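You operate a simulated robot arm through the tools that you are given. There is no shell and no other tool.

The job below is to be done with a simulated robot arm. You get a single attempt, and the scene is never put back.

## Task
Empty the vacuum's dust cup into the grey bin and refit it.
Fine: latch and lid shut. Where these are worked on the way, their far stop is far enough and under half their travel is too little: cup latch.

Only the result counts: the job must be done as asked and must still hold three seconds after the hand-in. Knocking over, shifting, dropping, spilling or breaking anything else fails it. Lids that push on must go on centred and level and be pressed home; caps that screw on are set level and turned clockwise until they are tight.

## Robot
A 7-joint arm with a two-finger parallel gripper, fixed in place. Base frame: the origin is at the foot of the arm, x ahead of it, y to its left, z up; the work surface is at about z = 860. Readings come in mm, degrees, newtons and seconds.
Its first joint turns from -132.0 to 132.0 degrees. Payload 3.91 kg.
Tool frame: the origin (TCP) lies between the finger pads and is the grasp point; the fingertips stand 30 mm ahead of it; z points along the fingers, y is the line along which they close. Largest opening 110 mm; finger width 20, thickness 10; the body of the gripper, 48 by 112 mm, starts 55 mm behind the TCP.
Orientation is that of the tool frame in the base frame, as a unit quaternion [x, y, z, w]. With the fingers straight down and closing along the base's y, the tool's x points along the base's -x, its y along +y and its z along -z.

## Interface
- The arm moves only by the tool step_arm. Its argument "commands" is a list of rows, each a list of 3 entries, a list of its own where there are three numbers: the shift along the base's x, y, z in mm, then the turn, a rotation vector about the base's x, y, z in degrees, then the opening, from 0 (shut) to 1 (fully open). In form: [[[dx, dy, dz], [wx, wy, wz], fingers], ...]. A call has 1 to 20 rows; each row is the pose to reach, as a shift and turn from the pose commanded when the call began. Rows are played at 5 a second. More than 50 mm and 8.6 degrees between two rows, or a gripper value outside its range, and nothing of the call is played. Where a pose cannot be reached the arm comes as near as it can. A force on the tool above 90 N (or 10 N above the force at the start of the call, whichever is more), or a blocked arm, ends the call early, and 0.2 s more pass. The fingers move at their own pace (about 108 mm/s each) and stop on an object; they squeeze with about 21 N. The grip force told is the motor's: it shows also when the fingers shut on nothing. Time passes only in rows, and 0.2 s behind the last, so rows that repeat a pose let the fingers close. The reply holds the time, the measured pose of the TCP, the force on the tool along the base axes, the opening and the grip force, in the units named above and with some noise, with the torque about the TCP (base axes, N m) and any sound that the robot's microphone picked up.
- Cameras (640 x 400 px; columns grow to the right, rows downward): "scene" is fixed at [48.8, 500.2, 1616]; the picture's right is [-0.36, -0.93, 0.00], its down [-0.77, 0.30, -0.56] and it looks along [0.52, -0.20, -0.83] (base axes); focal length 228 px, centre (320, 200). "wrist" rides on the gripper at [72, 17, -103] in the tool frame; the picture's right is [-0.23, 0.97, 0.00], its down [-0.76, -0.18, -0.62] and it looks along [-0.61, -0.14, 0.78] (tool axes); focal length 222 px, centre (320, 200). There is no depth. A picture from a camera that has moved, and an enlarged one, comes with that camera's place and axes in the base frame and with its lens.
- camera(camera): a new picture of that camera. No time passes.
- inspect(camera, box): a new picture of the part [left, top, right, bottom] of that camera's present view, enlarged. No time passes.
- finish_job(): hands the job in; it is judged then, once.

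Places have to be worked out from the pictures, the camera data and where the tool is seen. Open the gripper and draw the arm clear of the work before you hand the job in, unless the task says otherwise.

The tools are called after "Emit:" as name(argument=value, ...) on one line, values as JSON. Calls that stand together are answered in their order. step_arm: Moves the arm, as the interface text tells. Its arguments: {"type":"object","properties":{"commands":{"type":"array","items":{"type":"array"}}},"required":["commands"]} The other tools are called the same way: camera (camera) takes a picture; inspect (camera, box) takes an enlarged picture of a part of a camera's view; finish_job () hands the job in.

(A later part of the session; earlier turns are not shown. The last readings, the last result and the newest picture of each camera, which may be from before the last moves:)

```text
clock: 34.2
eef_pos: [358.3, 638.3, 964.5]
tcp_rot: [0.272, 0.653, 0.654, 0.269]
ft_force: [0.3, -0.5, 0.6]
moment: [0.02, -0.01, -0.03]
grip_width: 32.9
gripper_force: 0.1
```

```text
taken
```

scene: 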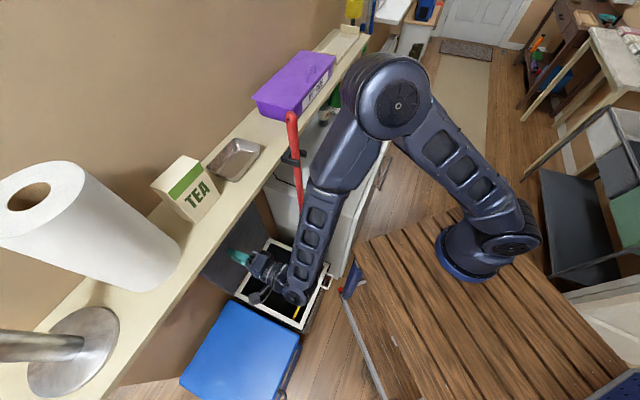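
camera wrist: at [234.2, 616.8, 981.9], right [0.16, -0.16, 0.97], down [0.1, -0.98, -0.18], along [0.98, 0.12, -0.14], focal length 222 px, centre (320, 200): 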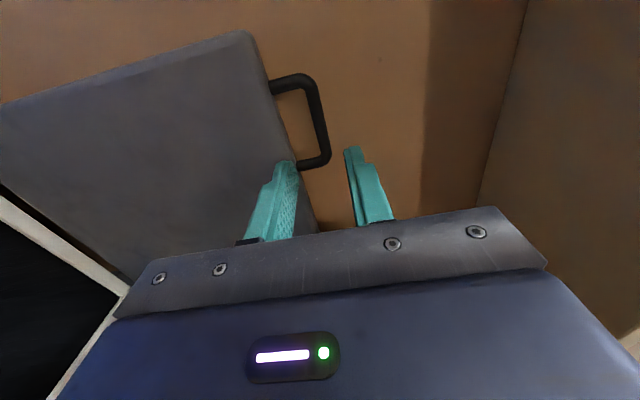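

The lid stays open by itself. I retract and bring the tool back to vertical, clear of the bin and pole.

Emit:
step_arm(commands=[[[-12, -12, 4], [-5.8, 5.8, 0], 0.3], [[-24, -24, 8], [-11.6, 11.6, 0], 0.3], [[-36, -36, 14], [-17.4, 17.4, 0], 0.3], [[-48, -48, 20], [-23.2, 23.2, 0], 0.3], [[-60, -60, 30], [-29, 29, 0], 0.3], [[-70, -70, 40], [-34.8, 34.8, 0], 0.3], [[-80, -80, 50], [-40.6, 40.6, 0], 0.3], [[-88, -88, 60], [-46.4, 46.4, 0], 0.3], [[-96, -96, 70], [-52.2, 52.2, 0], 0.3], [[-102, -102, 80], [-58, 58, 0], 0.3], [[-102, -102, 90], [-63.6, 63.6, 0], 0.3], [[-102, -102, 90], [-63.6, 63.6, 0], 0.3]])

Emit:
camera(camera="scene")

Emit:
camera(camera="wrist")

```text
clock: 36.8
eef_pos: [254.8, 535.0, 1055.3]
tcp_rot: [0.384, 0.923, 0.0, 0.0]
ft_force: [-0.5, -0.5, 0.3]
moment: [0.0, 0.0, 0.03]
grip_width: 33.1
gripper_force: 0.1
```

```text
taken
```

scene: 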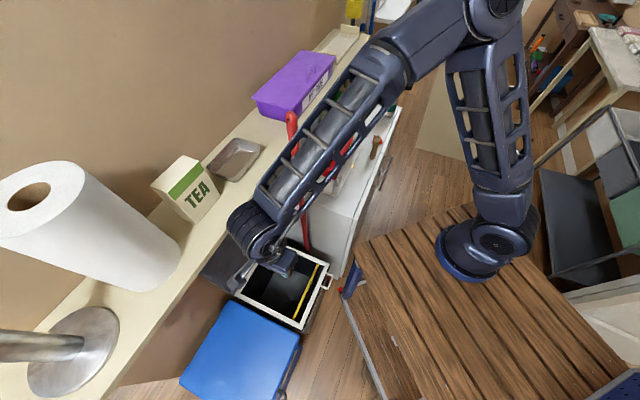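

```text
taken
camera wrist: at [216.9, 598.8, 1158.6], right [0.85, 0.53, 0.0], down [0.41, -0.67, 0.62], along [0.33, -0.53, -0.78], focal length 222 px, centre (320, 200)
```

wrist: 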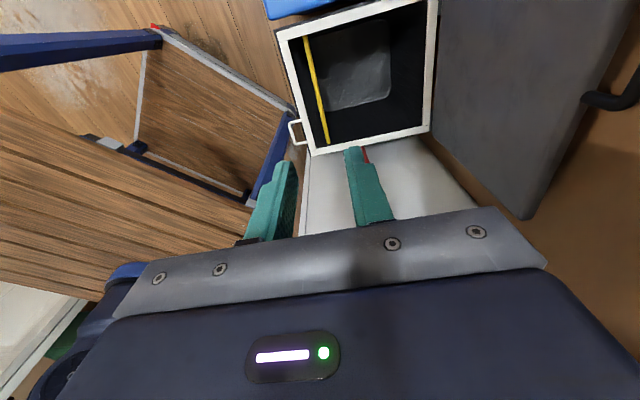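

Bin mouth is open and the tool is vertical again. I travel back to the cabinet side at height, keeping well in front of the pole and shelf.

Emit:
step_arm(commands=[[[15, -28, 18], [0, 0, 0], 0.3], [[30, -56, 36], [0, 0, 0], 0.3], [[45, -85, 55], [0, 0, 0], 0.3], [[72, -122, 70], [0, 0, 0], 0.3], [[98, -158, 80], [0, 0, 0], 0.3], [[125, -195, 85], [0, 0, 0], 0.3], [[158, -232, 85], [0, 0, 0], 0.3], [[192, -268, 85], [0, 0, 0], 0.3], [[225, -305, 85], [0, 0, 0], 0.3], [[260, -338, 85], [0, 0, 0], 0.3], [[296, -371, 85], [0, 0, 0], 0.3], [[332, -404, 85], [0, 0, 0], 0.3], [[365, -430, 85], [0, 0, 0], 0.3], [[398, -455, 85], [0, 0, 0], 0.3], [[425, -475, 85], [0, 0, 0], 0.3], [[425, -475, 85], [0, 0, 0], 0.3]])

Emit:
camera(camera="scene")

Emit:
camera(camera="wrist")

```text
clock: 40.2
eef_pos: [682.2, 59.1, 1135.4]
tcp_rot: [0.384, 0.923, 0.0, 0.0]
ft_force: [0.7, -0.1, 0.7]
moment: [-0.01, 0.03, -0.04]
grip_width: 32.8
gripper_force: 0.0
```

```text
taken
```

scene: 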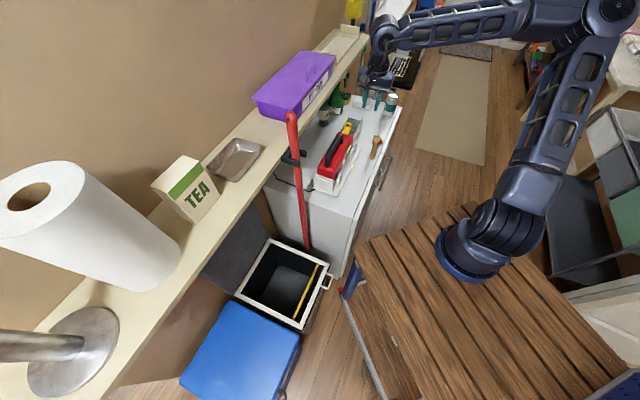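

```text
taken
camera wrist: at [643.3, 121.6, 1238.0], right [0.85, 0.52, 0.0], down [0.41, -0.67, 0.62], along [0.33, -0.53, -0.78], focal length 222 px, centre (320, 200)
```

wrist: 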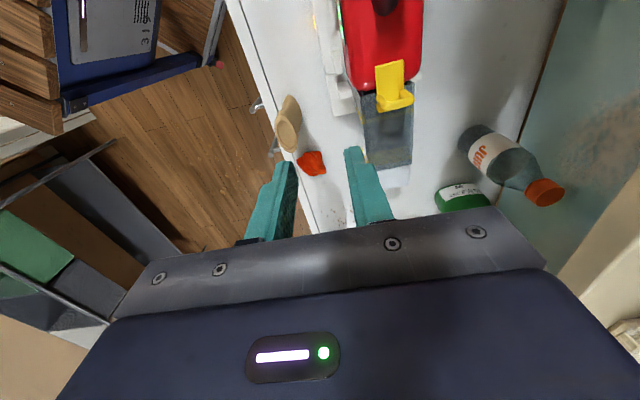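

Back over the cabinet with the bin standing open. To open the latch I'll push its ring rearward with closed fingertips from the front; I yaw to +45° so the hand's narrow side faces the shelf, and close the fingers.

Emit:
step_arm(commands=[[[4, 2, 0], [0, 0, 7.5], 0.1], [[8, 4, 0], [0, 0, 15], 0], [[12, 6, 0], [0, 0, 22.5], 0], [[18, 8, 0], [0, 0, 30], 0], [[24, 10, 0], [0, 0, 37.5], 0], [[32, 12, 0], [0, 0, 45], 0], [[40, 16, 0], [0, 0, 52.5], 0], [[48, 20, 0], [0, 0, 60], 0], [[56, 24, 0], [0, 0, 67.5], 0], [[64, 28, 0], [0, 0, 75], 0], [[70, 30, 0], [0, 0, 82.5], 0], [[75, 32, 0], [0, 0, 90], 0], [[75, 32, 0], [0, 0, 90], 0]])

Emit:
camera(camera="wrist")

Emit:
inspect(camera="scene", box=[310, 60, 410, 150])

```text
clock: 43.0
eef_pos: [758.2, 92.1, 1137.6]
tcp_rot: [-0.382, 0.924, -0.001, 0.0]
ft_force: [0.6, 0.9, 0.2]
moment: [-0.04, 0.01, -0.05]
grip_width: 0.0
gripper_force: 21.2
```

```text
taken
camera wrist: at [694.0, 52.2, 1241.5], right [-0.53, 0.85, 0.0], down [0.67, 0.41, 0.62], along [0.53, 0.33, -0.78], focal length 222 px, centre (320, 200)
```

wrist: 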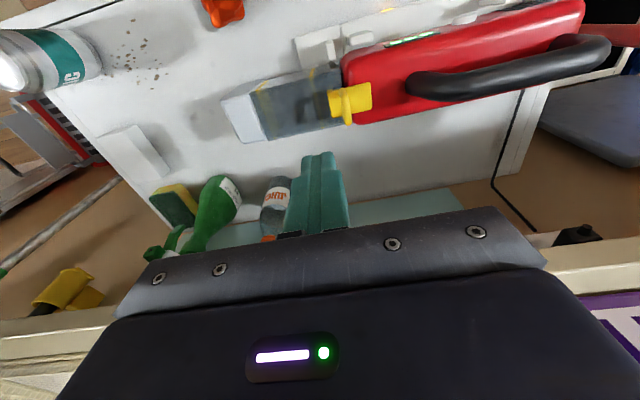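

```text
4.44 times, centred on (360, 105) of scene
camera zoom: at [48.8, 500.2, 1616.0], right [-0.36, -0.93, 0.0], down [-0.77, 0.3, -0.56], along [0.52, -0.2, -0.83], focal length 1015 px, centre (142, 622)
```

zoom: 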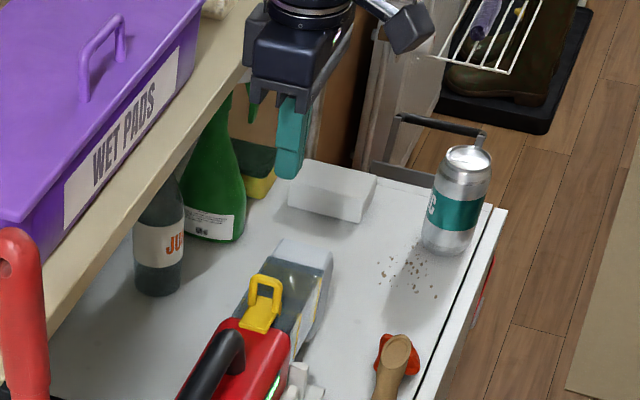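

I check the ring's place against the closed fingers from this view.

Emit:
inspect(camera="wrist", box=[260, 60, 400, 180])

```text
3.33 times, centred on (330, 120) of wrist
camera zoom: at [694.0, 52.2, 1241.5], right [-0.53, 0.85, 0.0], down [0.67, 0.41, 0.62], along [0.53, 0.33, -0.78], focal length 740 px, centre (287, 467)
```

zoom: 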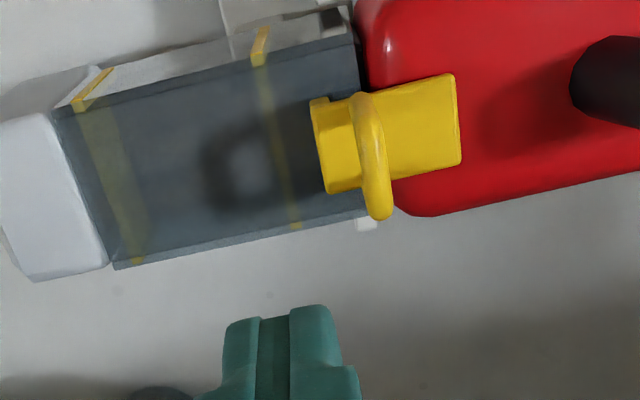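

The vacuum axis is at -45° with the ring mid-top at about (734,108,1024); the closed fingers stand ~28 mm in front of it. I lower the fingertips to z≈1010, in front of the ring and above the cup.

Emit:
step_arm(commands=[[[-1, -1, -40], [0, 0, 0], 0], [[-2, -2, -75], [0, 0, 0], 0], [[-2, -2, -98], [0, 0, 0], 0], [[-2, -2, -98], [0, 0, 0], 0]])

Emit:
inspect(camera="wrist", box=[240, 60, 420, 220])

Emit:
inspect(camera="scene", box=[310, 60, 410, 150])

```text
clock: 44.0
eef_pos: [755.8, 88.2, 1038.4]
tcp_rot: [-0.381, 0.925, 0.0, 0.0]
ft_force: [0.4, 0.0, -0.8]
moment: [0.05, -0.03, 0.02]
grip_width: 0.0
gripper_force: 20.8
```

```text
2.50 times, centred on (330, 140) of wrist
camera zoom: at [693.1, 49.5, 1142.1], right [-0.53, 0.85, 0.0], down [0.67, 0.41, 0.62], along [0.53, 0.33, -0.78], focal length 555 px, centre (295, 350)
```

zoom: 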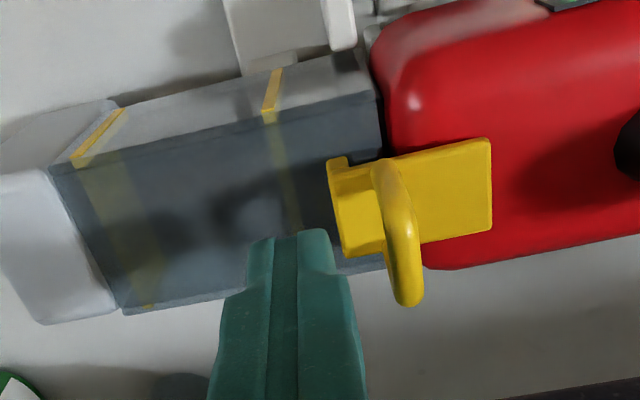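

```text
4.44 times, centred on (360, 105) of scene
camera zoom: at [48.8, 500.2, 1616.0], right [-0.36, -0.93, 0.0], down [-0.77, 0.3, -0.56], along [0.52, -0.2, -0.83], focal length 1015 px, centre (142, 622)
```

zoom: 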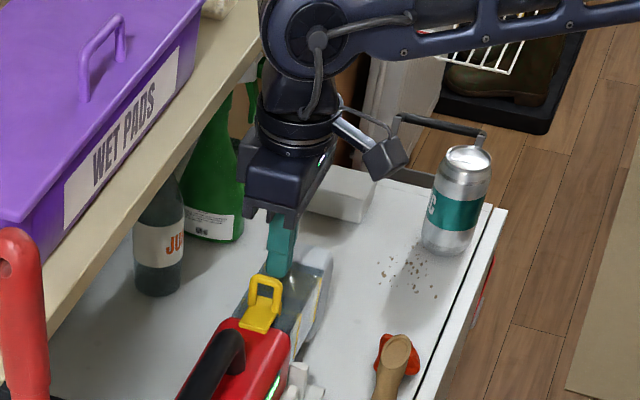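

Fingers are in line with the ring. I push rearward along the axis (−a) in small steps.

Emit:
step_arm(commands=[[[-4, 4, 0], [0, 0, 0], 0], [[-8, 8, 0], [0, 0, 0], 0], [[-11, 11, 0], [0, 0, 0], 0], [[-14, 14, 0], [0, 0, 0], 0], [[-14, 14, 0], [0, 0, 0], 0]])

Emit:
inspect(camera="wrist", box=[240, 60, 420, 220])

```text
clock: 45.2
eef_pos: [741.7, 103.5, 1039.1]
tcp_rot: [-0.381, 0.925, 0.001, 0.001]
ft_force: [5.2, -2.7, 7.1]
moment: [-0.11, -0.11, 0.06]
grip_width: 0.3
gripper_force: 20.6
```

```text
2.50 times, centred on (330, 140) of wrist
camera zoom: at [678.5, 64.1, 1142.8], right [-0.52, 0.85, 0.0], down [0.67, 0.41, 0.62], along [0.53, 0.33, -0.78], focal length 555 px, centre (295, 350)
```

zoom: 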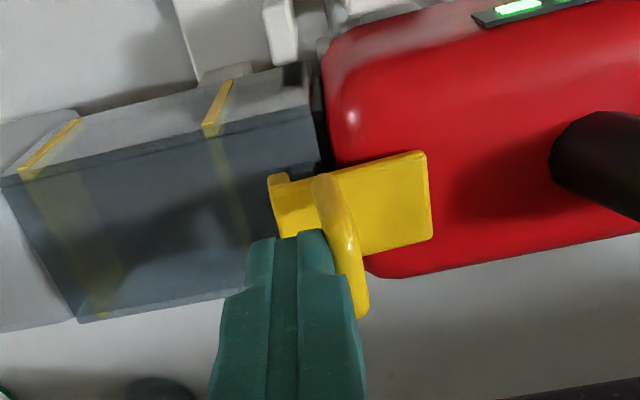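

Contact is light (~6 N) and the ring seems to be moving. I push on, another 10 mm.

Emit:
step_arm(commands=[[[-2.5, 2.5, 0], [0, 0, 0], 0], [[-5, 5, 0], [0, 0, 0], 0], [[-7, 7, 0], [0, 0, 0], 0], [[-7, 7, 0], [0, 0, 0], 0]])

Emit:
inspect(camera="wrist", box=[240, 60, 420, 220])

Emit:
inspect(camera="scene", box=[310, 90, 390, 150])

```text
clock: 46.2
eef_pos: [734.8, 110.8, 1040.1]
tcp_rot: [-0.381, 0.924, 0.001, 0.0]
ft_force: [13.6, -2.3, 20.3]
moment: [0.01, -0.2, 0.01]
grip_width: 0.0
gripper_force: 21.0
```

```text
2.50 times, centred on (330, 140) of wrist
camera zoom: at [671.2, 71.5, 1143.9], right [-0.53, 0.85, 0.0], down [0.67, 0.41, 0.62], along [0.53, 0.33, -0.78], focal length 555 px, centre (295, 350)
```

zoom: 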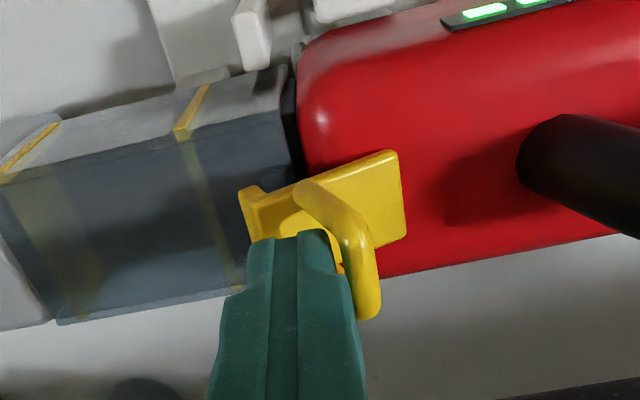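

```text
6.67 times, centred on (350, 120) of scene
camera zoom: at [48.8, 500.2, 1616.0], right [-0.36, -0.93, 0.0], down [-0.77, 0.3, -0.56], along [0.52, -0.2, -0.83], focal length 1522 px, centre (120, 733)
```

zoom: 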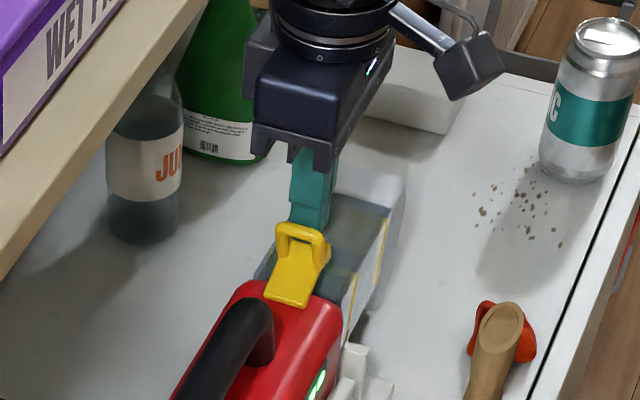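

The latch plate is clearly swinging up; the 20 N upward force says the plate's front lip is under the fingertips, so I raise while pushing back.

Emit:
step_arm(commands=[[[-1, 1, 6], [0, 0, 0], 0], [[-4, 4, 9], [0, 0, 0], 0], [[-8, 8, 11], [0, 0, 0], 0], [[-11, 11, 12], [0, 0, 0], 0], [[-11, 11, 12], [0, 0, 0], 0]])

Emit:
inspect(camera="wrist", box=[240, 60, 420, 220])

Emit:
inspect(camera="scene", box=[310, 90, 390, 150])

```text
clock: 47.4
eef_pos: [722.6, 121.3, 1052.2]
tcp_rot: [-0.381, 0.925, 0.001, -0.001]
ft_force: [-1.5, -0.9, 0.1]
moment: [0.0, 0.0, 0.02]
grip_width: 0.0
gripper_force: 21.1
```

```text
2.50 times, centred on (330, 140) of wrist
camera zoom: at [659.5, 82.1, 1155.9], right [-0.53, 0.85, 0.0], down [0.67, 0.41, 0.62], along [0.53, 0.33, -0.78], focal length 555 px, centre (295, 350)
```

zoom: 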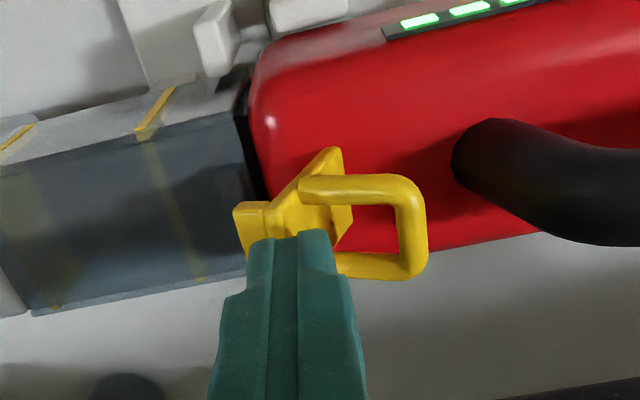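

```text
6.67 times, centred on (350, 120) of scene
camera zoom: at [48.8, 500.2, 1616.0], right [-0.36, -0.93, 0.0], down [-0.77, 0.3, -0.56], along [0.52, -0.2, -0.83], focal length 1522 px, centre (120, 733)
```

zoom: 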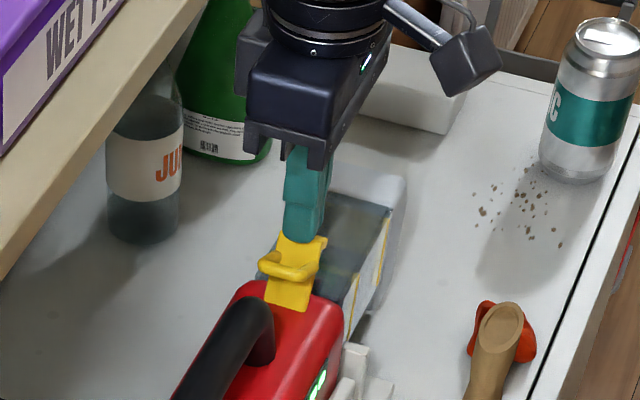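

The latch has swung up with the ring now lying rearward, and it holds by itself. I push it a bit further back to bring it near its far stop, watching the force.

Emit:
step_arm(commands=[[[-3, 3, 0], [0, 0, 0], 0], [[-6, 6, 0], [0, 0, 0], 0], [[-9, 9, 0], [0, 0, 0], 0], [[-9, 9, 0], [0, 0, 0], 0]])

Emit:
inspect(camera="wrist", box=[240, 60, 420, 220])

Emit:
inspect(camera="scene", box=[310, 90, 390, 150])

```text
clock: 48.4
eef_pos: [714.3, 129.7, 1051.2]
tcp_rot: [-0.381, 0.925, 0.001, 0.0]
ft_force: [-0.1, 0.8, -0.5]
moment: [-0.01, -0.01, 0.01]
grip_width: 0.0
gripper_force: 21.2
```

```text
2.50 times, centred on (330, 140) of wrist
camera zoom: at [651.2, 90.6, 1155.3], right [-0.52, 0.85, 0.0], down [0.67, 0.41, 0.62], along [0.53, 0.33, -0.78], focal length 555 px, centre (295, 350)
```

zoom: 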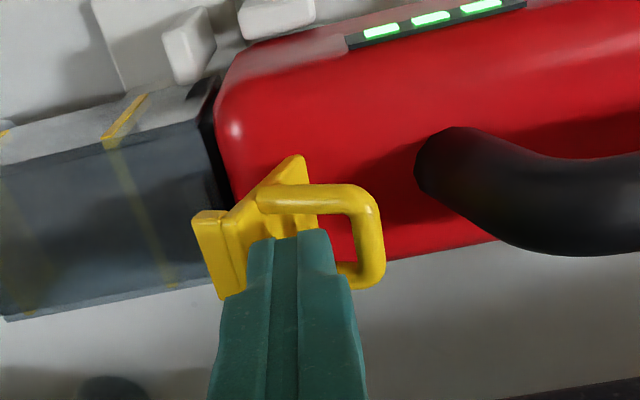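

```text
6.67 times, centred on (350, 120) of scene
camera zoom: at [48.8, 500.2, 1616.0], right [-0.36, -0.93, 0.0], down [-0.77, 0.3, -0.56], along [0.52, -0.2, -0.83], focal length 1522 px, centre (120, 733)
```

zoom: 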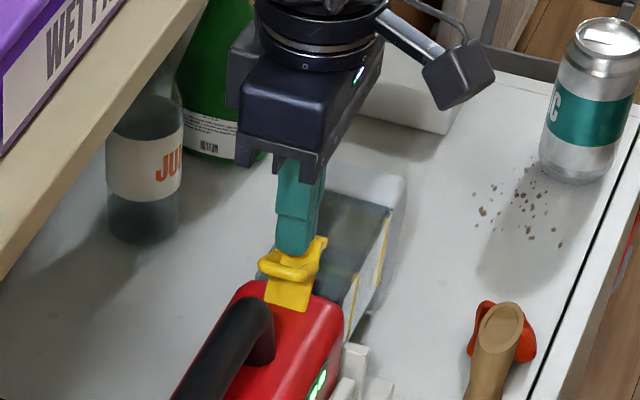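

No force, so the latch has snapped over on its own to an open position. I nudge a little further back to check it is against its stop.

Emit:
step_arm(commands=[[[-2.5, 2.5, 0], [0, 0, 0], 0], [[-5, 5, 0], [0, 0, 0], 0], [[-5, 5, 0], [0, 0, 0], 0]])

Emit:
inspect(camera="wrist", box=[240, 60, 420, 220])

Emit:
inspect(camera="scene", box=[320, 100, 370, 140])

```text
clock: 49.2
eef_pos: [709.5, 136.7, 1052.4]
tcp_rot: [-0.381, 0.924, 0.0, 0.0]
ft_force: [1.0, 0.1, -0.5]
moment: [-0.01, -0.02, -0.01]
grip_width: 0.0
gripper_force: 20.9
```

```text
2.50 times, centred on (330, 140) of wrist
camera zoom: at [646.0, 96.6, 1155.4], right [-0.53, 0.85, 0.0], down [0.67, 0.41, 0.62], along [0.53, 0.33, -0.78], focal length 555 px, centre (295, 350)
```

zoom: 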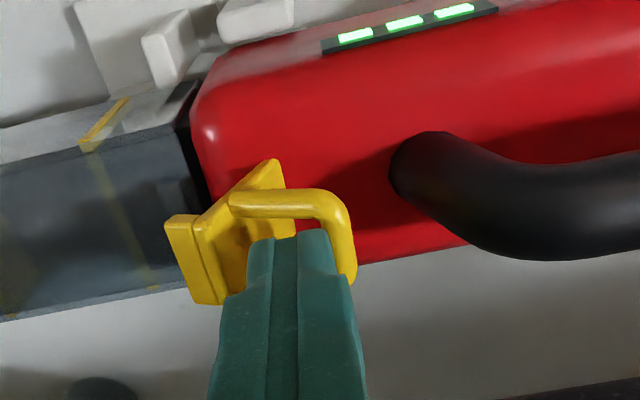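

```text
10.00 times, centred on (345, 120) of scene
camera zoom: at [48.8, 500.2, 1616.0], right [-0.36, -0.93, 0.0], down [-0.77, 0.3, -0.56], along [0.52, -0.2, -0.83], focal length 2283 px, centre (70, 1000)
```

zoom: 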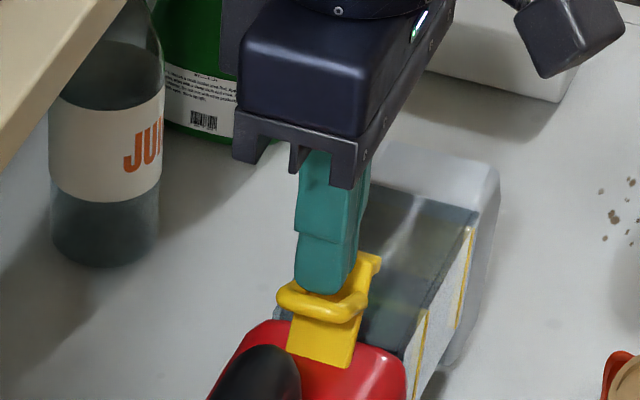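

The fingertip is now inside the loop, just touching the ring bar; the latch has turned about 65-70°. I push 4 mm more to feel whether that is the stop.

Emit:
step_arm(commands=[[[-1.5, 1.5, 0], [0, 0, 0], 0], [[-3, 3, 0], [0, 0, 0], 0], [[-3, 3, 0], [0, 0, 0], 0]])

Emit:
inspect(camera="scene", box=[320, 100, 370, 140])

```text
clock: 50.0
eef_pos: [706.6, 137.9, 1052.1]
tcp_rot: [-0.381, 0.925, 0.001, 0.0]
ft_force: [0.7, -0.2, 1.8]
moment: [0.02, -0.04, -0.01]
grip_width: 0.0
gripper_force: 21.1
```

```text
10.00 times, centred on (345, 120) of scene
camera zoom: at [48.8, 500.2, 1616.0], right [-0.36, -0.93, 0.0], down [-0.77, 0.3, -0.56], along [0.52, -0.2, -0.83], focal length 2283 px, centre (70, 1000)
```

zoom: 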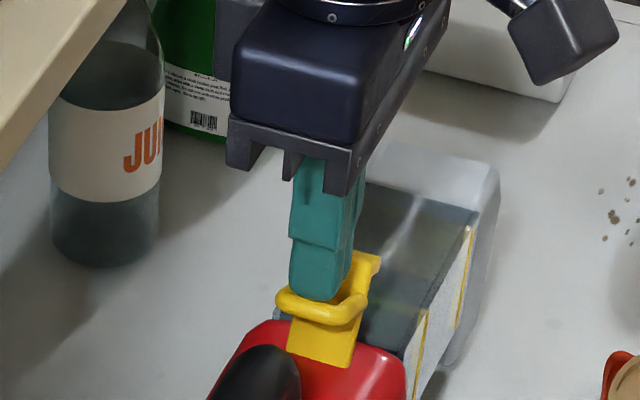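

Barely any force yet; I push 5 mm more.

Emit:
step_arm(commands=[[[-1.5, 1.5, 0], [0, 0, 0], 0], [[-3, 3, 0], [0, 0, 0], 0], [[-4, 4, 0], [0, 0, 0], 0], [[-4, 4, 0], [0, 0, 0], 0]])

Emit:
inspect(camera="scene", box=[320, 100, 370, 140])

Emit:
inspect(camera="wrist", box=[240, 60, 420, 220])

```text
clock: 51.0
eef_pos: [702.8, 142.7, 1051.3]
tcp_rot: [-0.381, 0.925, 0.001, -0.001]
ft_force: [0.2, 0.1, 0.8]
moment: [-0.02, 0.01, 0.03]
grip_width: 0.0
gripper_force: 21.1
```

```text
10.00 times, centred on (345, 120) of scene
camera zoom: at [48.8, 500.2, 1616.0], right [-0.36, -0.93, 0.0], down [-0.77, 0.3, -0.56], along [0.52, -0.2, -0.83], focal length 2283 px, centre (70, 1000)
```

zoom: 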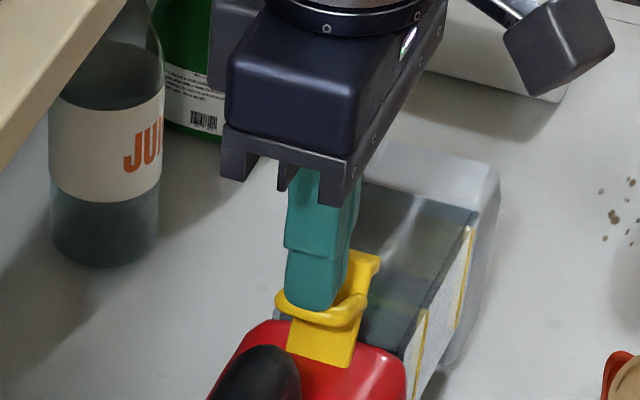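

```text
2.50 times, centred on (330, 140) of wrist
camera zoom: at [639.1, 104.1, 1154.8], right [-0.53, 0.85, 0.0], down [0.67, 0.41, 0.62], along [0.53, 0.33, -0.78], focal length 555 px, centre (295, 350)
```

zoom: 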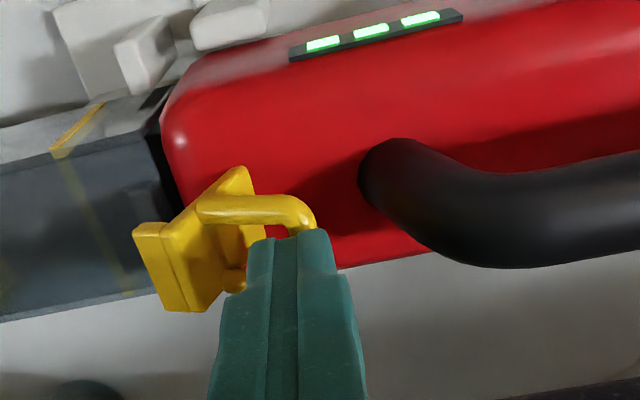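

Ring hasn't moved and there is no force, so the finger isn't touching yet; I push a few mm further to confirm the stop.

Emit:
step_arm(commands=[[[-2, 2, 0], [0, 0, 0], 0], [[-4, 4, 0], [0, 0, 0], 0], [[-5, 5, 0], [0, 0, 0], 0], [[-5, 5, 0], [0, 0, 0], 0]])

Emit:
inspect(camera="scene", box=[320, 100, 370, 140])

```text
clock: 52.0
eef_pos: [697.1, 148.8, 1052.5]
tcp_rot: [-0.381, 0.925, 0.0, -0.001]
ft_force: [-0.2, -1.1, 0.0]
moment: [0.04, -0.01, 0.02]
grip_width: 0.1
gripper_force: 20.9
```

```text
10.00 times, centred on (345, 120) of scene
camera zoom: at [48.8, 500.2, 1616.0], right [-0.36, -0.93, 0.0], down [-0.77, 0.3, -0.56], along [0.52, -0.2, -0.83], focal length 2283 px, centre (70, 1000)
```

zoom: 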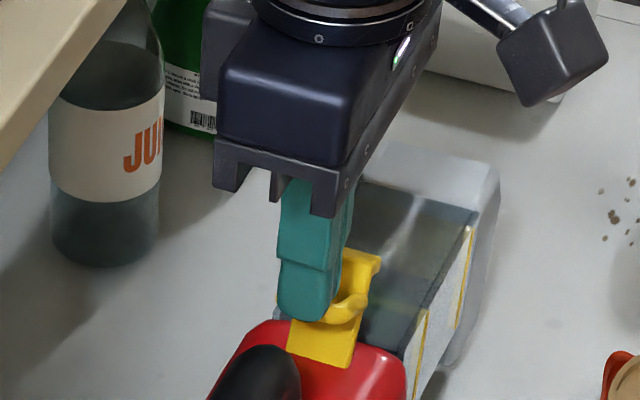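

The fingertip has passed over the ring bar, so the latch rests open around 45–65°. I back off and take the tilted side view again to measure its angle properly.

Emit:
step_arm(commands=[[[0, 0, 25], [0, 0, 0], 0], [[0, -15, 55], [0, 0, 0], 0], [[-10, -45, 60], [5, -5, 0], 0], [[-20, -70, 60], [10, -10, 0], 0], [[-28, -84, 60], [15, -15, 0], 0], [[-28, -84, 57], [20, -20, 0], 0], [[-28, -84, 54], [24.7, -24.7, 0], 0], [[-28, -84, 54], [24.7, -24.7, 0], 0]])

Emit:
inspect(camera="wrist", box=[240, 50, 380, 160])

```text
clock: 53.8
eef_pos: [668.0, 63.2, 1104.9]
tcp_rot: [-0.365, 0.881, 0.116, 0.277]
ft_force: [-0.7, 0.7, 0.7]
moment: [0.01, 0.0, -0.03]
grip_width: 0.0
gripper_force: 21.5
```

```text
3.64 times, centred on (310, 105) of wrist
camera zoom: at [571.6, -8.4, 1148.8], right [-0.56, 0.82, 0.13], down [0.32, 0.06, 0.95], along [0.77, 0.57, -0.29], focal length 808 px, centre (356, 546)
```

zoom: 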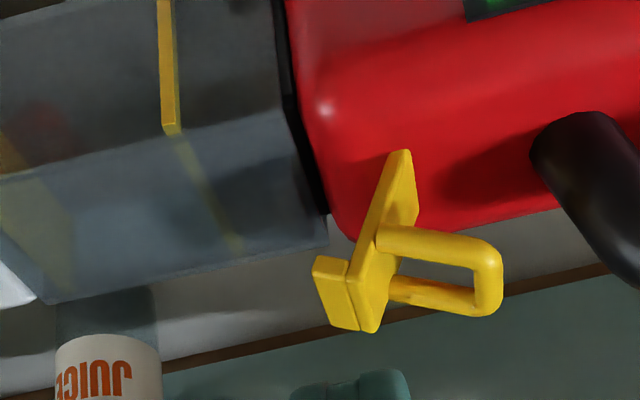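

The ring has turned about 65° and the latch stays there—the hook is well clear of the catch. Now I look at the whole cup from this side to plan the grip.

Emit:
inspect(camera="wrist", box=[120, 0, 380, 160])

Emit:
inspect(camera="scene", box=[310, 80, 410, 160])

```text
2.46 times, centred on (250, 80) of wrist
camera zoom: at [571.6, -8.4, 1148.8], right [-0.56, 0.82, 0.13], down [0.32, 0.06, 0.95], along [0.77, 0.57, -0.29], focal length 547 px, centre (492, 495)
```

zoom: 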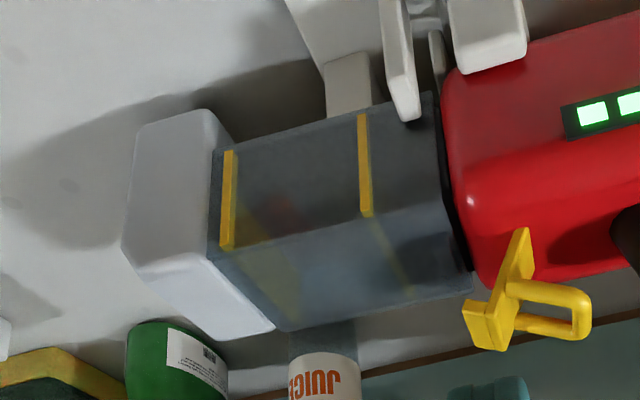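

```text
5.00 times, centred on (360, 120) of scene
camera zoom: at [48.8, 500.2, 1616.0], right [-0.36, -0.93, 0.0], down [-0.77, 0.3, -0.56], along [0.52, -0.2, -0.83], focal length 1141 px, centre (120, 600)
```

zoom: 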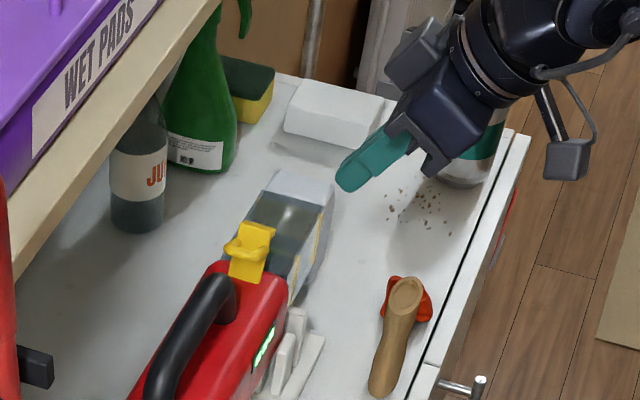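

The cup top is at z≈966, bottom ≈907, sides r≈572–630 across, from the seal at u≈441 to u≈547 plus the pale nose. I'll grip it between the yellow stripes (u≈500); first untilt and yaw to −45° in front of the cabinet line.

Emit:
step_arm(commands=[[[0, -6, 5], [-5, 5, 0], 0.3], [[0, -12, 10], [-10, 10, 0], 0.5], [[5, -18, 15], [-15, 15, 0], 0.82], [[10, -24, 20], [-20, 20, 0], 0.82], [[15, -30, 25], [-24.7, 24.7, 0], 0.82], [[15, -30, 25], [-24.7, 24.7, 0], 0.82]])

Emit:
step_arm(commands=[[[4, -2, 0], [0, 0, -7.5], 0.82], [[8, -4, 0], [0, 0, -15], 0.82], [[12, -6, 0], [0, 0, -22.5], 0.82], [[16, -8, 0], [0, 0, -30], 0.82], [[20, -10, 0], [0, 0, -37.5], 0.82], [[24, -12, 0], [0, 0, -45], 0.82], [[28, -14, 0], [0, 0, -52.5], 0.82], [[32, -16, 0], [0, 0, -60], 0.82], [[36, -18, 0], [0, 0, -67.5], 0.82], [[40, -19, 0], [0, 0, -75], 0.82], [[42, -20, 0], [0, 0, -82.5], 0.82], [[44, -20, 0], [0, 0, -90], 0.82], [[44, -20, 0], [0, 0, -90], 0.82]])

Emit:
camera(camera="wrist")

```text
clock: 55.2
eef_pos: [683.1, 33.9, 1131.8]
tcp_rot: [-0.381, 0.925, 0.0, -0.001]
ft_force: [0.4, 0.5, 1.3]
moment: [-0.03, -0.04, 0.02]
grip_width: 90.5
gripper_force: 0.0
```

```text
clock: 58.0
eef_pos: [728.7, 15.4, 1130.8]
tcp_rot: [0.386, 0.922, 0.001, 0.0]
ft_force: [0.8, 0.4, 0.5]
moment: [-0.03, 0.02, 0.01]
grip_width: 89.9
gripper_force: 0.0
```

```text
taken
camera wrist: at [689.9, 78.4, 1234.9], right [0.85, 0.52, 0.0], down [0.41, -0.67, 0.62], along [0.33, -0.53, -0.78], focal length 222 px, centre (320, 200)
```

wrist: 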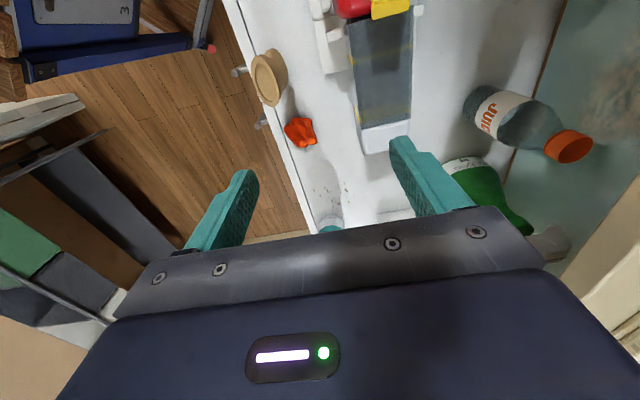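

The cup's centre line is confirmed at r≈599. I tilt the hand 10° away from the shelf, lower it in front, then slide over the cup with the fingertips just above its top.

Emit:
step_arm(commands=[[[0, 0, -40], [3.5, -3.5, 0], 0.82], [[0, 0, -80], [7.07, -7.07, 0], 0.82], [[0, 0, -123], [7.07, -7.07, 0], 0.82], [[12, 14, -123], [7.07, -7.07, 0], 0.82], [[24, 28, -123], [7.07, -7.07, 0], 0.82], [[37, 42, -123], [7.07, -7.07, 0], 0.82], [[49.2, 55.8, -123], [7.07, -7.07, 0], 0.82], [[49.2, 55.8, -123], [7.07, -7.07, 0], 0.82]])

Emit:
camera(camera="wrist")

Emit:
inspect(camera="scene", box=[310, 70, 410, 150])

```text
clock: 59.8
eef_pos: [777.1, 69.6, 1007.3]
tcp_rot: [0.383, 0.92, 0.081, 0.034]
ft_force: [0.3, 0.6, 1.1]
moment: [0.04, -0.02, 0.02]
grip_width: 89.9
gripper_force: 0.1
```

```text
taken
camera wrist: at [724.6, 120.3, 1113.1], right [0.84, 0.51, 0.17], down [0.34, -0.74, 0.58], along [0.43, -0.43, -0.8], focal length 222 px, centre (320, 200)
```

wrist: 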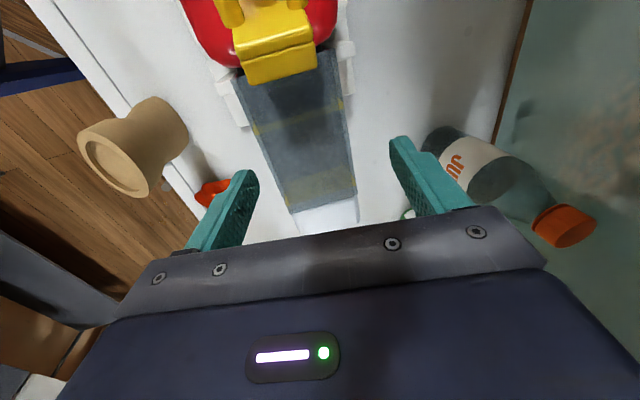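

```text
5.00 times, centred on (360, 110) of scene
camera zoom: at [48.8, 500.2, 1616.0], right [-0.36, -0.93, 0.0], down [-0.77, 0.3, -0.56], along [0.52, -0.2, -0.83], focal length 1141 px, centre (120, 650)
```

zoom: 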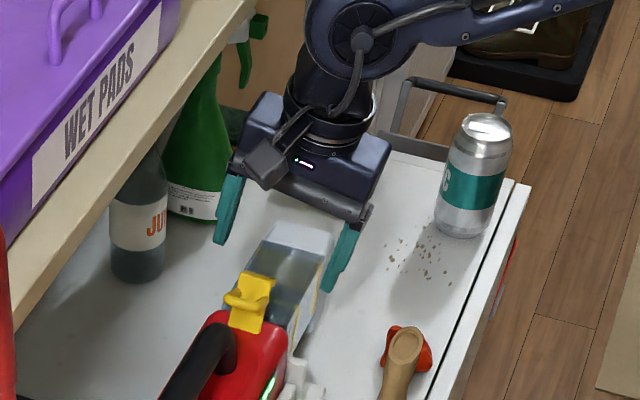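

The fingers straddle the cup with room on both sides. I descend to z≈948 while straightening the hand.

Emit:
step_arm(commands=[[[0, 0, -15], [-2, 2, 0], 0.82], [[0, 0, -30], [-4.5, 4.5, 0], 0.82], [[0, 0, -45], [-7.07, 7.07, 0], 0.82], [[0, 0, -60], [-7.07, 7.07, 0], 0.82], [[0, 0, -60], [-7.07, 7.07, 0], 0.82]])

Emit:
camera(camera="wrist")

Emit:
inspect(camera="scene", box=[310, 70, 410, 150])

```text
clock: 61.0
eef_pos: [778.6, 68.9, 947.1]
tcp_rot: [0.384, 0.923, 0.0, 0.0]
ft_force: [-0.2, -0.3, -1.6]
moment: [-0.01, 0.01, -0.05]
grip_width: 90.1
gripper_force: 0.0
```

```text
taken
camera wrist: at [737.4, 133.1, 1050.9], right [0.85, 0.53, 0.0], down [0.41, -0.67, 0.62], along [0.33, -0.53, -0.78], focal length 222 px, centre (320, 200)
```

wrist: 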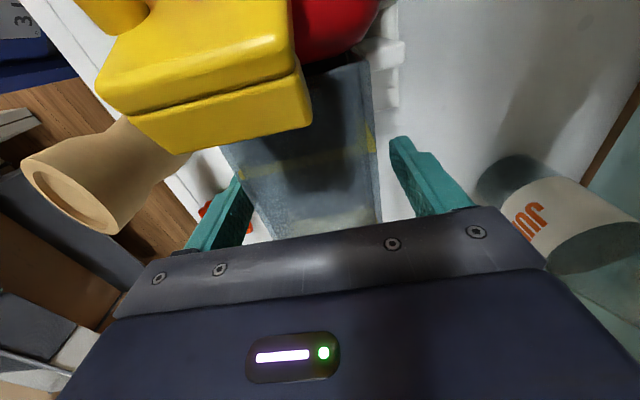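

```text
5.00 times, centred on (360, 110) of scene
camera zoom: at [48.8, 500.2, 1616.0], right [-0.36, -0.93, 0.0], down [-0.77, 0.3, -0.56], along [0.52, -0.2, -0.83], focal length 1141 px, centre (120, 650)
```

zoom: 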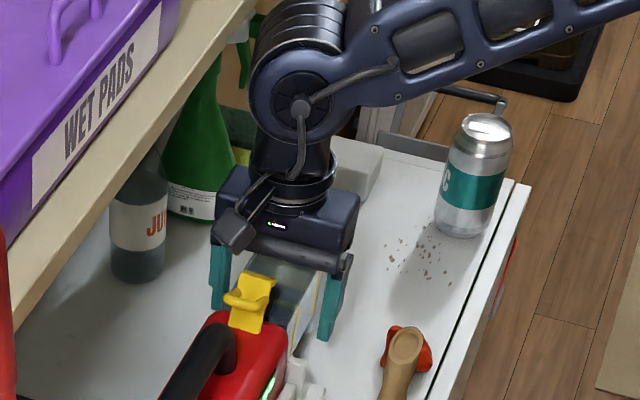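

The hand is down around the cup with no contact. I close the grip on it.

Emit:
step_arm(commands=[[[0, 0, 0], [0, 0, 0], 0.6], [[0, 0, 0], [0, 0, 0], 0.5], [[0, 0, 0], [0, 0, 0], 0.3], [[0, 0, 0], [0, 0, 0], 0.3], [[0, 0, 0], [0, 0, 0], 0.3]])

Emit:
camera(camera="wrist")

```text
clock: 62.2
eef_pos: [775.9, 69.6, 948.0]
tcp_rot: [0.384, 0.923, -0.001, -0.001]
ft_force: [0.2, -0.3, 0.4]
moment: [-0.01, 0.07, 0.03]
grip_width: 59.8
gripper_force: 21.1
```

```text
taken
camera wrist: at [737.4, 133.0, 1051.1], right [0.85, 0.53, 0.0], down [0.41, -0.67, 0.62], along [0.33, -0.53, -0.78], focal length 222 px, centre (320, 200)
```

wrist: 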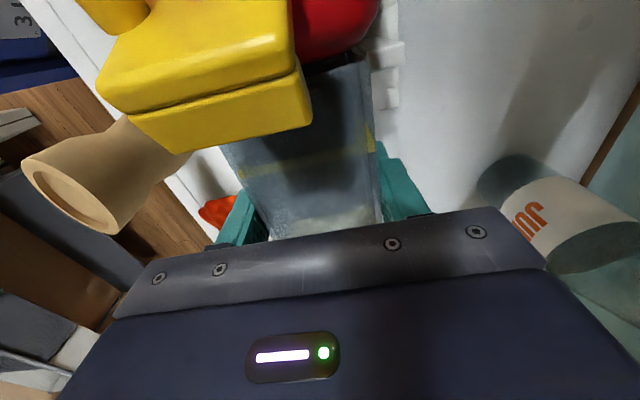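

Cup gripped at 59.8 mm with no side load. I pull gently forward along the axis (+a), 6 mm, to feel whether it releases.

Emit:
step_arm(commands=[[[0, 0, 0], [0, 0, 0], 0.0], [[1.4, -1.4, 0], [0, 0, 0], 0.0], [[2.8, -2.8, 0], [0, 0, 0], 0.0], [[4.2, -4.2, 0], [0, 0, 0], 0.0], [[4.2, -4.2, 0], [0, 0, 0], 0.0]])

Emit:
camera(camera="wrist")

```text
clock: 63.4
eef_pos: [782.8, 64.8, 949.3]
tcp_rot: [0.384, 0.923, 0.001, 0.001]
ft_force: [-1.4, -0.2, -2.8]
moment: [-0.08, -0.07, 0.01]
grip_width: 59.8
gripper_force: 21.1
```

```text
taken
camera wrist: at [742.8, 128.8, 1051.7], right [0.85, 0.53, 0.0], down [0.41, -0.67, 0.62], along [0.33, -0.53, -0.78], focal length 222 px, centre (320, 200)
```

wrist: 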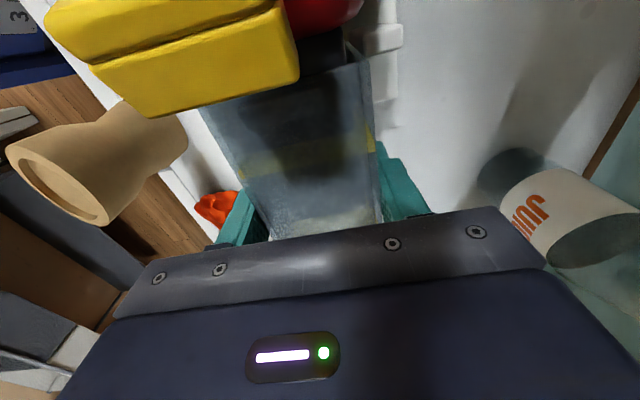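

The cup slides free (only its ~0.3 kg weight shows). I keep drawing it straight forward along the axis.

Emit:
step_arm(commands=[[[5, -5, 0], [0, 0, 0], 0.0], [[10, -10, 0], [0, 0, 0], 0.0], [[15, -15, 0], [0, 0, 0], 0.0], [[22, -22, 0], [0, 0, 0], 0.0], [[30, -30, 0], [0, 0, 0], 0.0], [[38, -38, 0], [0, 0, 0], 0.0], [[46, -46, 0], [0, 0, 0], 0.0], [[46, -46, 0], [0, 0, 0], 0.0]])

Emit:
camera(camera="wrist")

Emit:
inspect(camera="scene", box=[310, 70, 410, 150])

```text
clock: 65.2
eef_pos: [829.5, 21.5, 947.0]
tcp_rot: [0.384, 0.923, 0.001, 0.0]
ft_force: [-0.2, -0.2, 0.6]
moment: [0.05, 0.02, 0.0]
grip_width: 59.4
gripper_force: 21.1
```

```text
taken
camera wrist: at [789.1, 84.6, 1050.6], right [0.85, 0.53, 0.0], down [0.41, -0.67, 0.62], along [0.33, -0.53, -0.78], focal length 222 px, centre (320, 200)
```

wrist: 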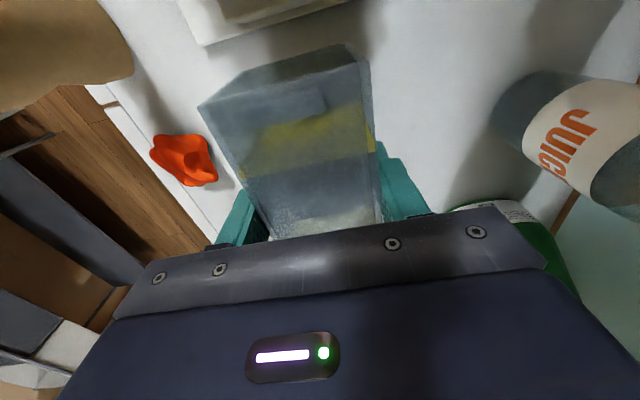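

```text
5.00 times, centred on (360, 110) of scene
camera zoom: at [48.8, 500.2, 1616.0], right [-0.36, -0.93, 0.0], down [-0.77, 0.3, -0.56], along [0.52, -0.2, -0.83], focal length 1141 px, centre (120, 650)
```

zoom: 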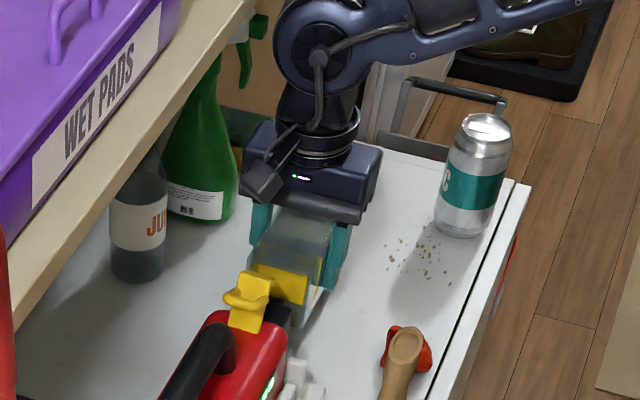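

The cup is out by ~70 mm. I look at it closely to see where it opens and the dust level.

Emit:
inspect(camera="scene", box=[335, 105, 385, 145])

Emit:
inspect(camera="wrist", box=[180, 30, 400, 240])

```text
10.00 times, centred on (360, 125) of scene
camera zoom: at [48.8, 500.2, 1616.0], right [-0.36, -0.93, 0.0], down [-0.77, 0.3, -0.56], along [0.52, -0.2, -0.83], focal length 2283 px, centre (-80, 950)
```

zoom: 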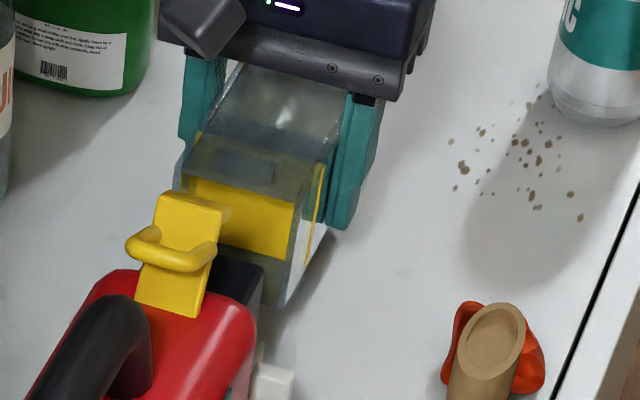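

```text
1.90 times, centred on (290, 135) of wrist
camera zoom: at [789.1, 84.6, 1050.6], right [0.85, 0.53, 0.0], down [0.41, -0.67, 0.62], along [0.33, -0.53, -0.78], focal length 423 px, centre (377, 324)
```

zoom: 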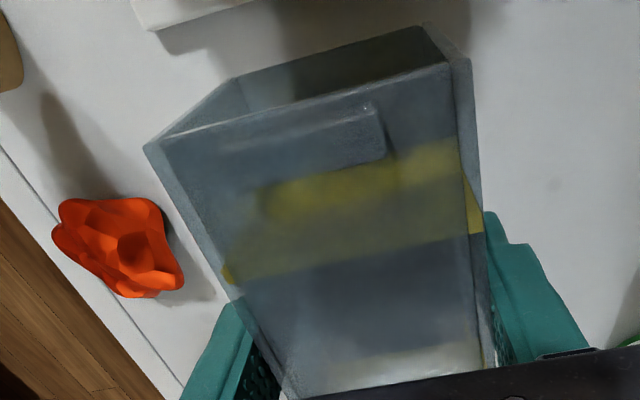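

The cup is an open box whose mouth faces back toward the vacuum. I move it a little toward me away from the shelf (a wooden piece stands at r≈480, top z≈920), then lift, tipping its mouth slightly upward.

Emit:
step_arm(commands=[[[-6, -6, 0], [0, 0, 0], 0], [[-12, -12, 2], [0, 0, 0], 0], [[-17.7, -17.7, 8], [0, 0, 0], 0], [[-17.7, -17.7, 28], [0, 0, 0], 0], [[-17.7, -17.7, 50], [2, 2, 0], 0], [[-19, -19, 75], [4, 4, 0], 0], [[-22, -22, 100], [7, 7, 0], 0], [[-26, -26, 122], [10.6, 10.6, 0], 0], [[-26, -26, 122], [10.6, 10.6, 0], 0]])

Emit:
camera(camera="scene")

Emit:
camera(camera="wrist")

```text
clock: 67.2
eef_pos: [802.0, -4.0, 1071.1]
tcp_rot: [0.381, 0.915, 0.05, -0.12]
ft_force: [0.0, -0.2, 0.3]
moment: [0.02, -0.01, -0.03]
grip_width: 0.2
gripper_force: 20.6
```

```text
taken
```

scene: 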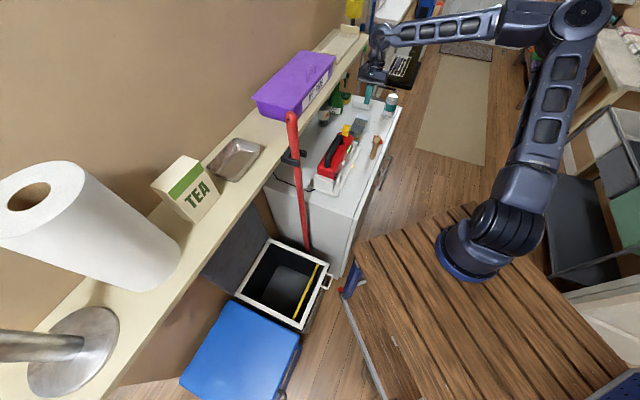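

```text
taken
camera wrist: at [783.0, 37.8, 1189.3], right [0.85, 0.53, -0.06], down [0.51, -0.76, 0.4], along [0.17, -0.37, -0.91], focal length 222 px, centre (320, 200)
```

wrist: 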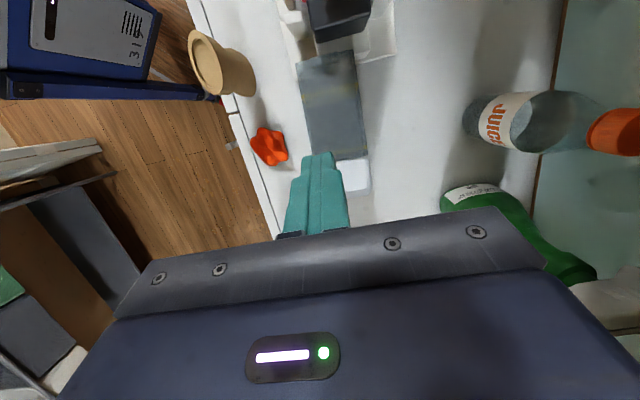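

The cup has slipped out of the grip (width reads 0). I look closely at where it now lies and whether anything spilled.

Emit:
inspect(camera="wrist", box=[260, 20, 420, 220])

Emit:
inspect(camera="scene", box=[320, 90, 400, 150])

```text
2.00 times, centred on (340, 120) of wrist
camera zoom: at [783.0, 37.8, 1189.3], right [0.85, 0.53, -0.06], down [0.51, -0.76, 0.4], along [0.17, -0.37, -0.91], focal length 444 px, centre (280, 360)
```

zoom: 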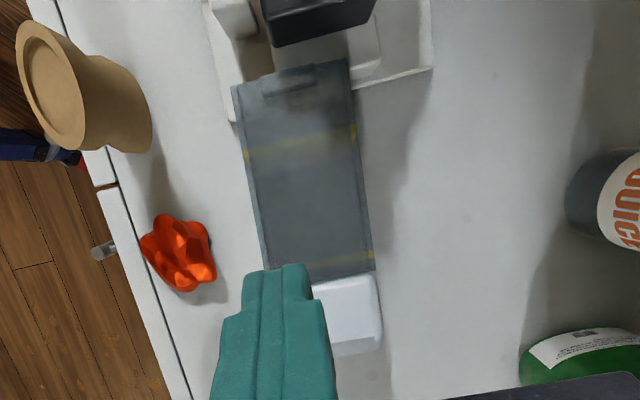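

```text
6.67 times, centred on (360, 120) of scene
camera zoom: at [48.8, 500.2, 1616.0], right [-0.36, -0.93, 0.0], down [-0.77, 0.3, -0.56], along [0.52, -0.2, -0.83], focal length 1522 px, centre (53, 733)
```

zoom: 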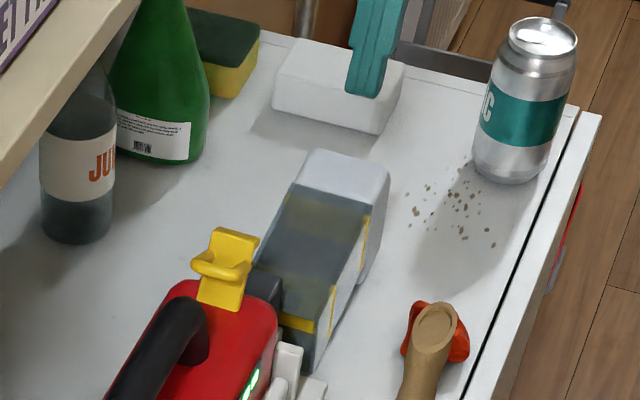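

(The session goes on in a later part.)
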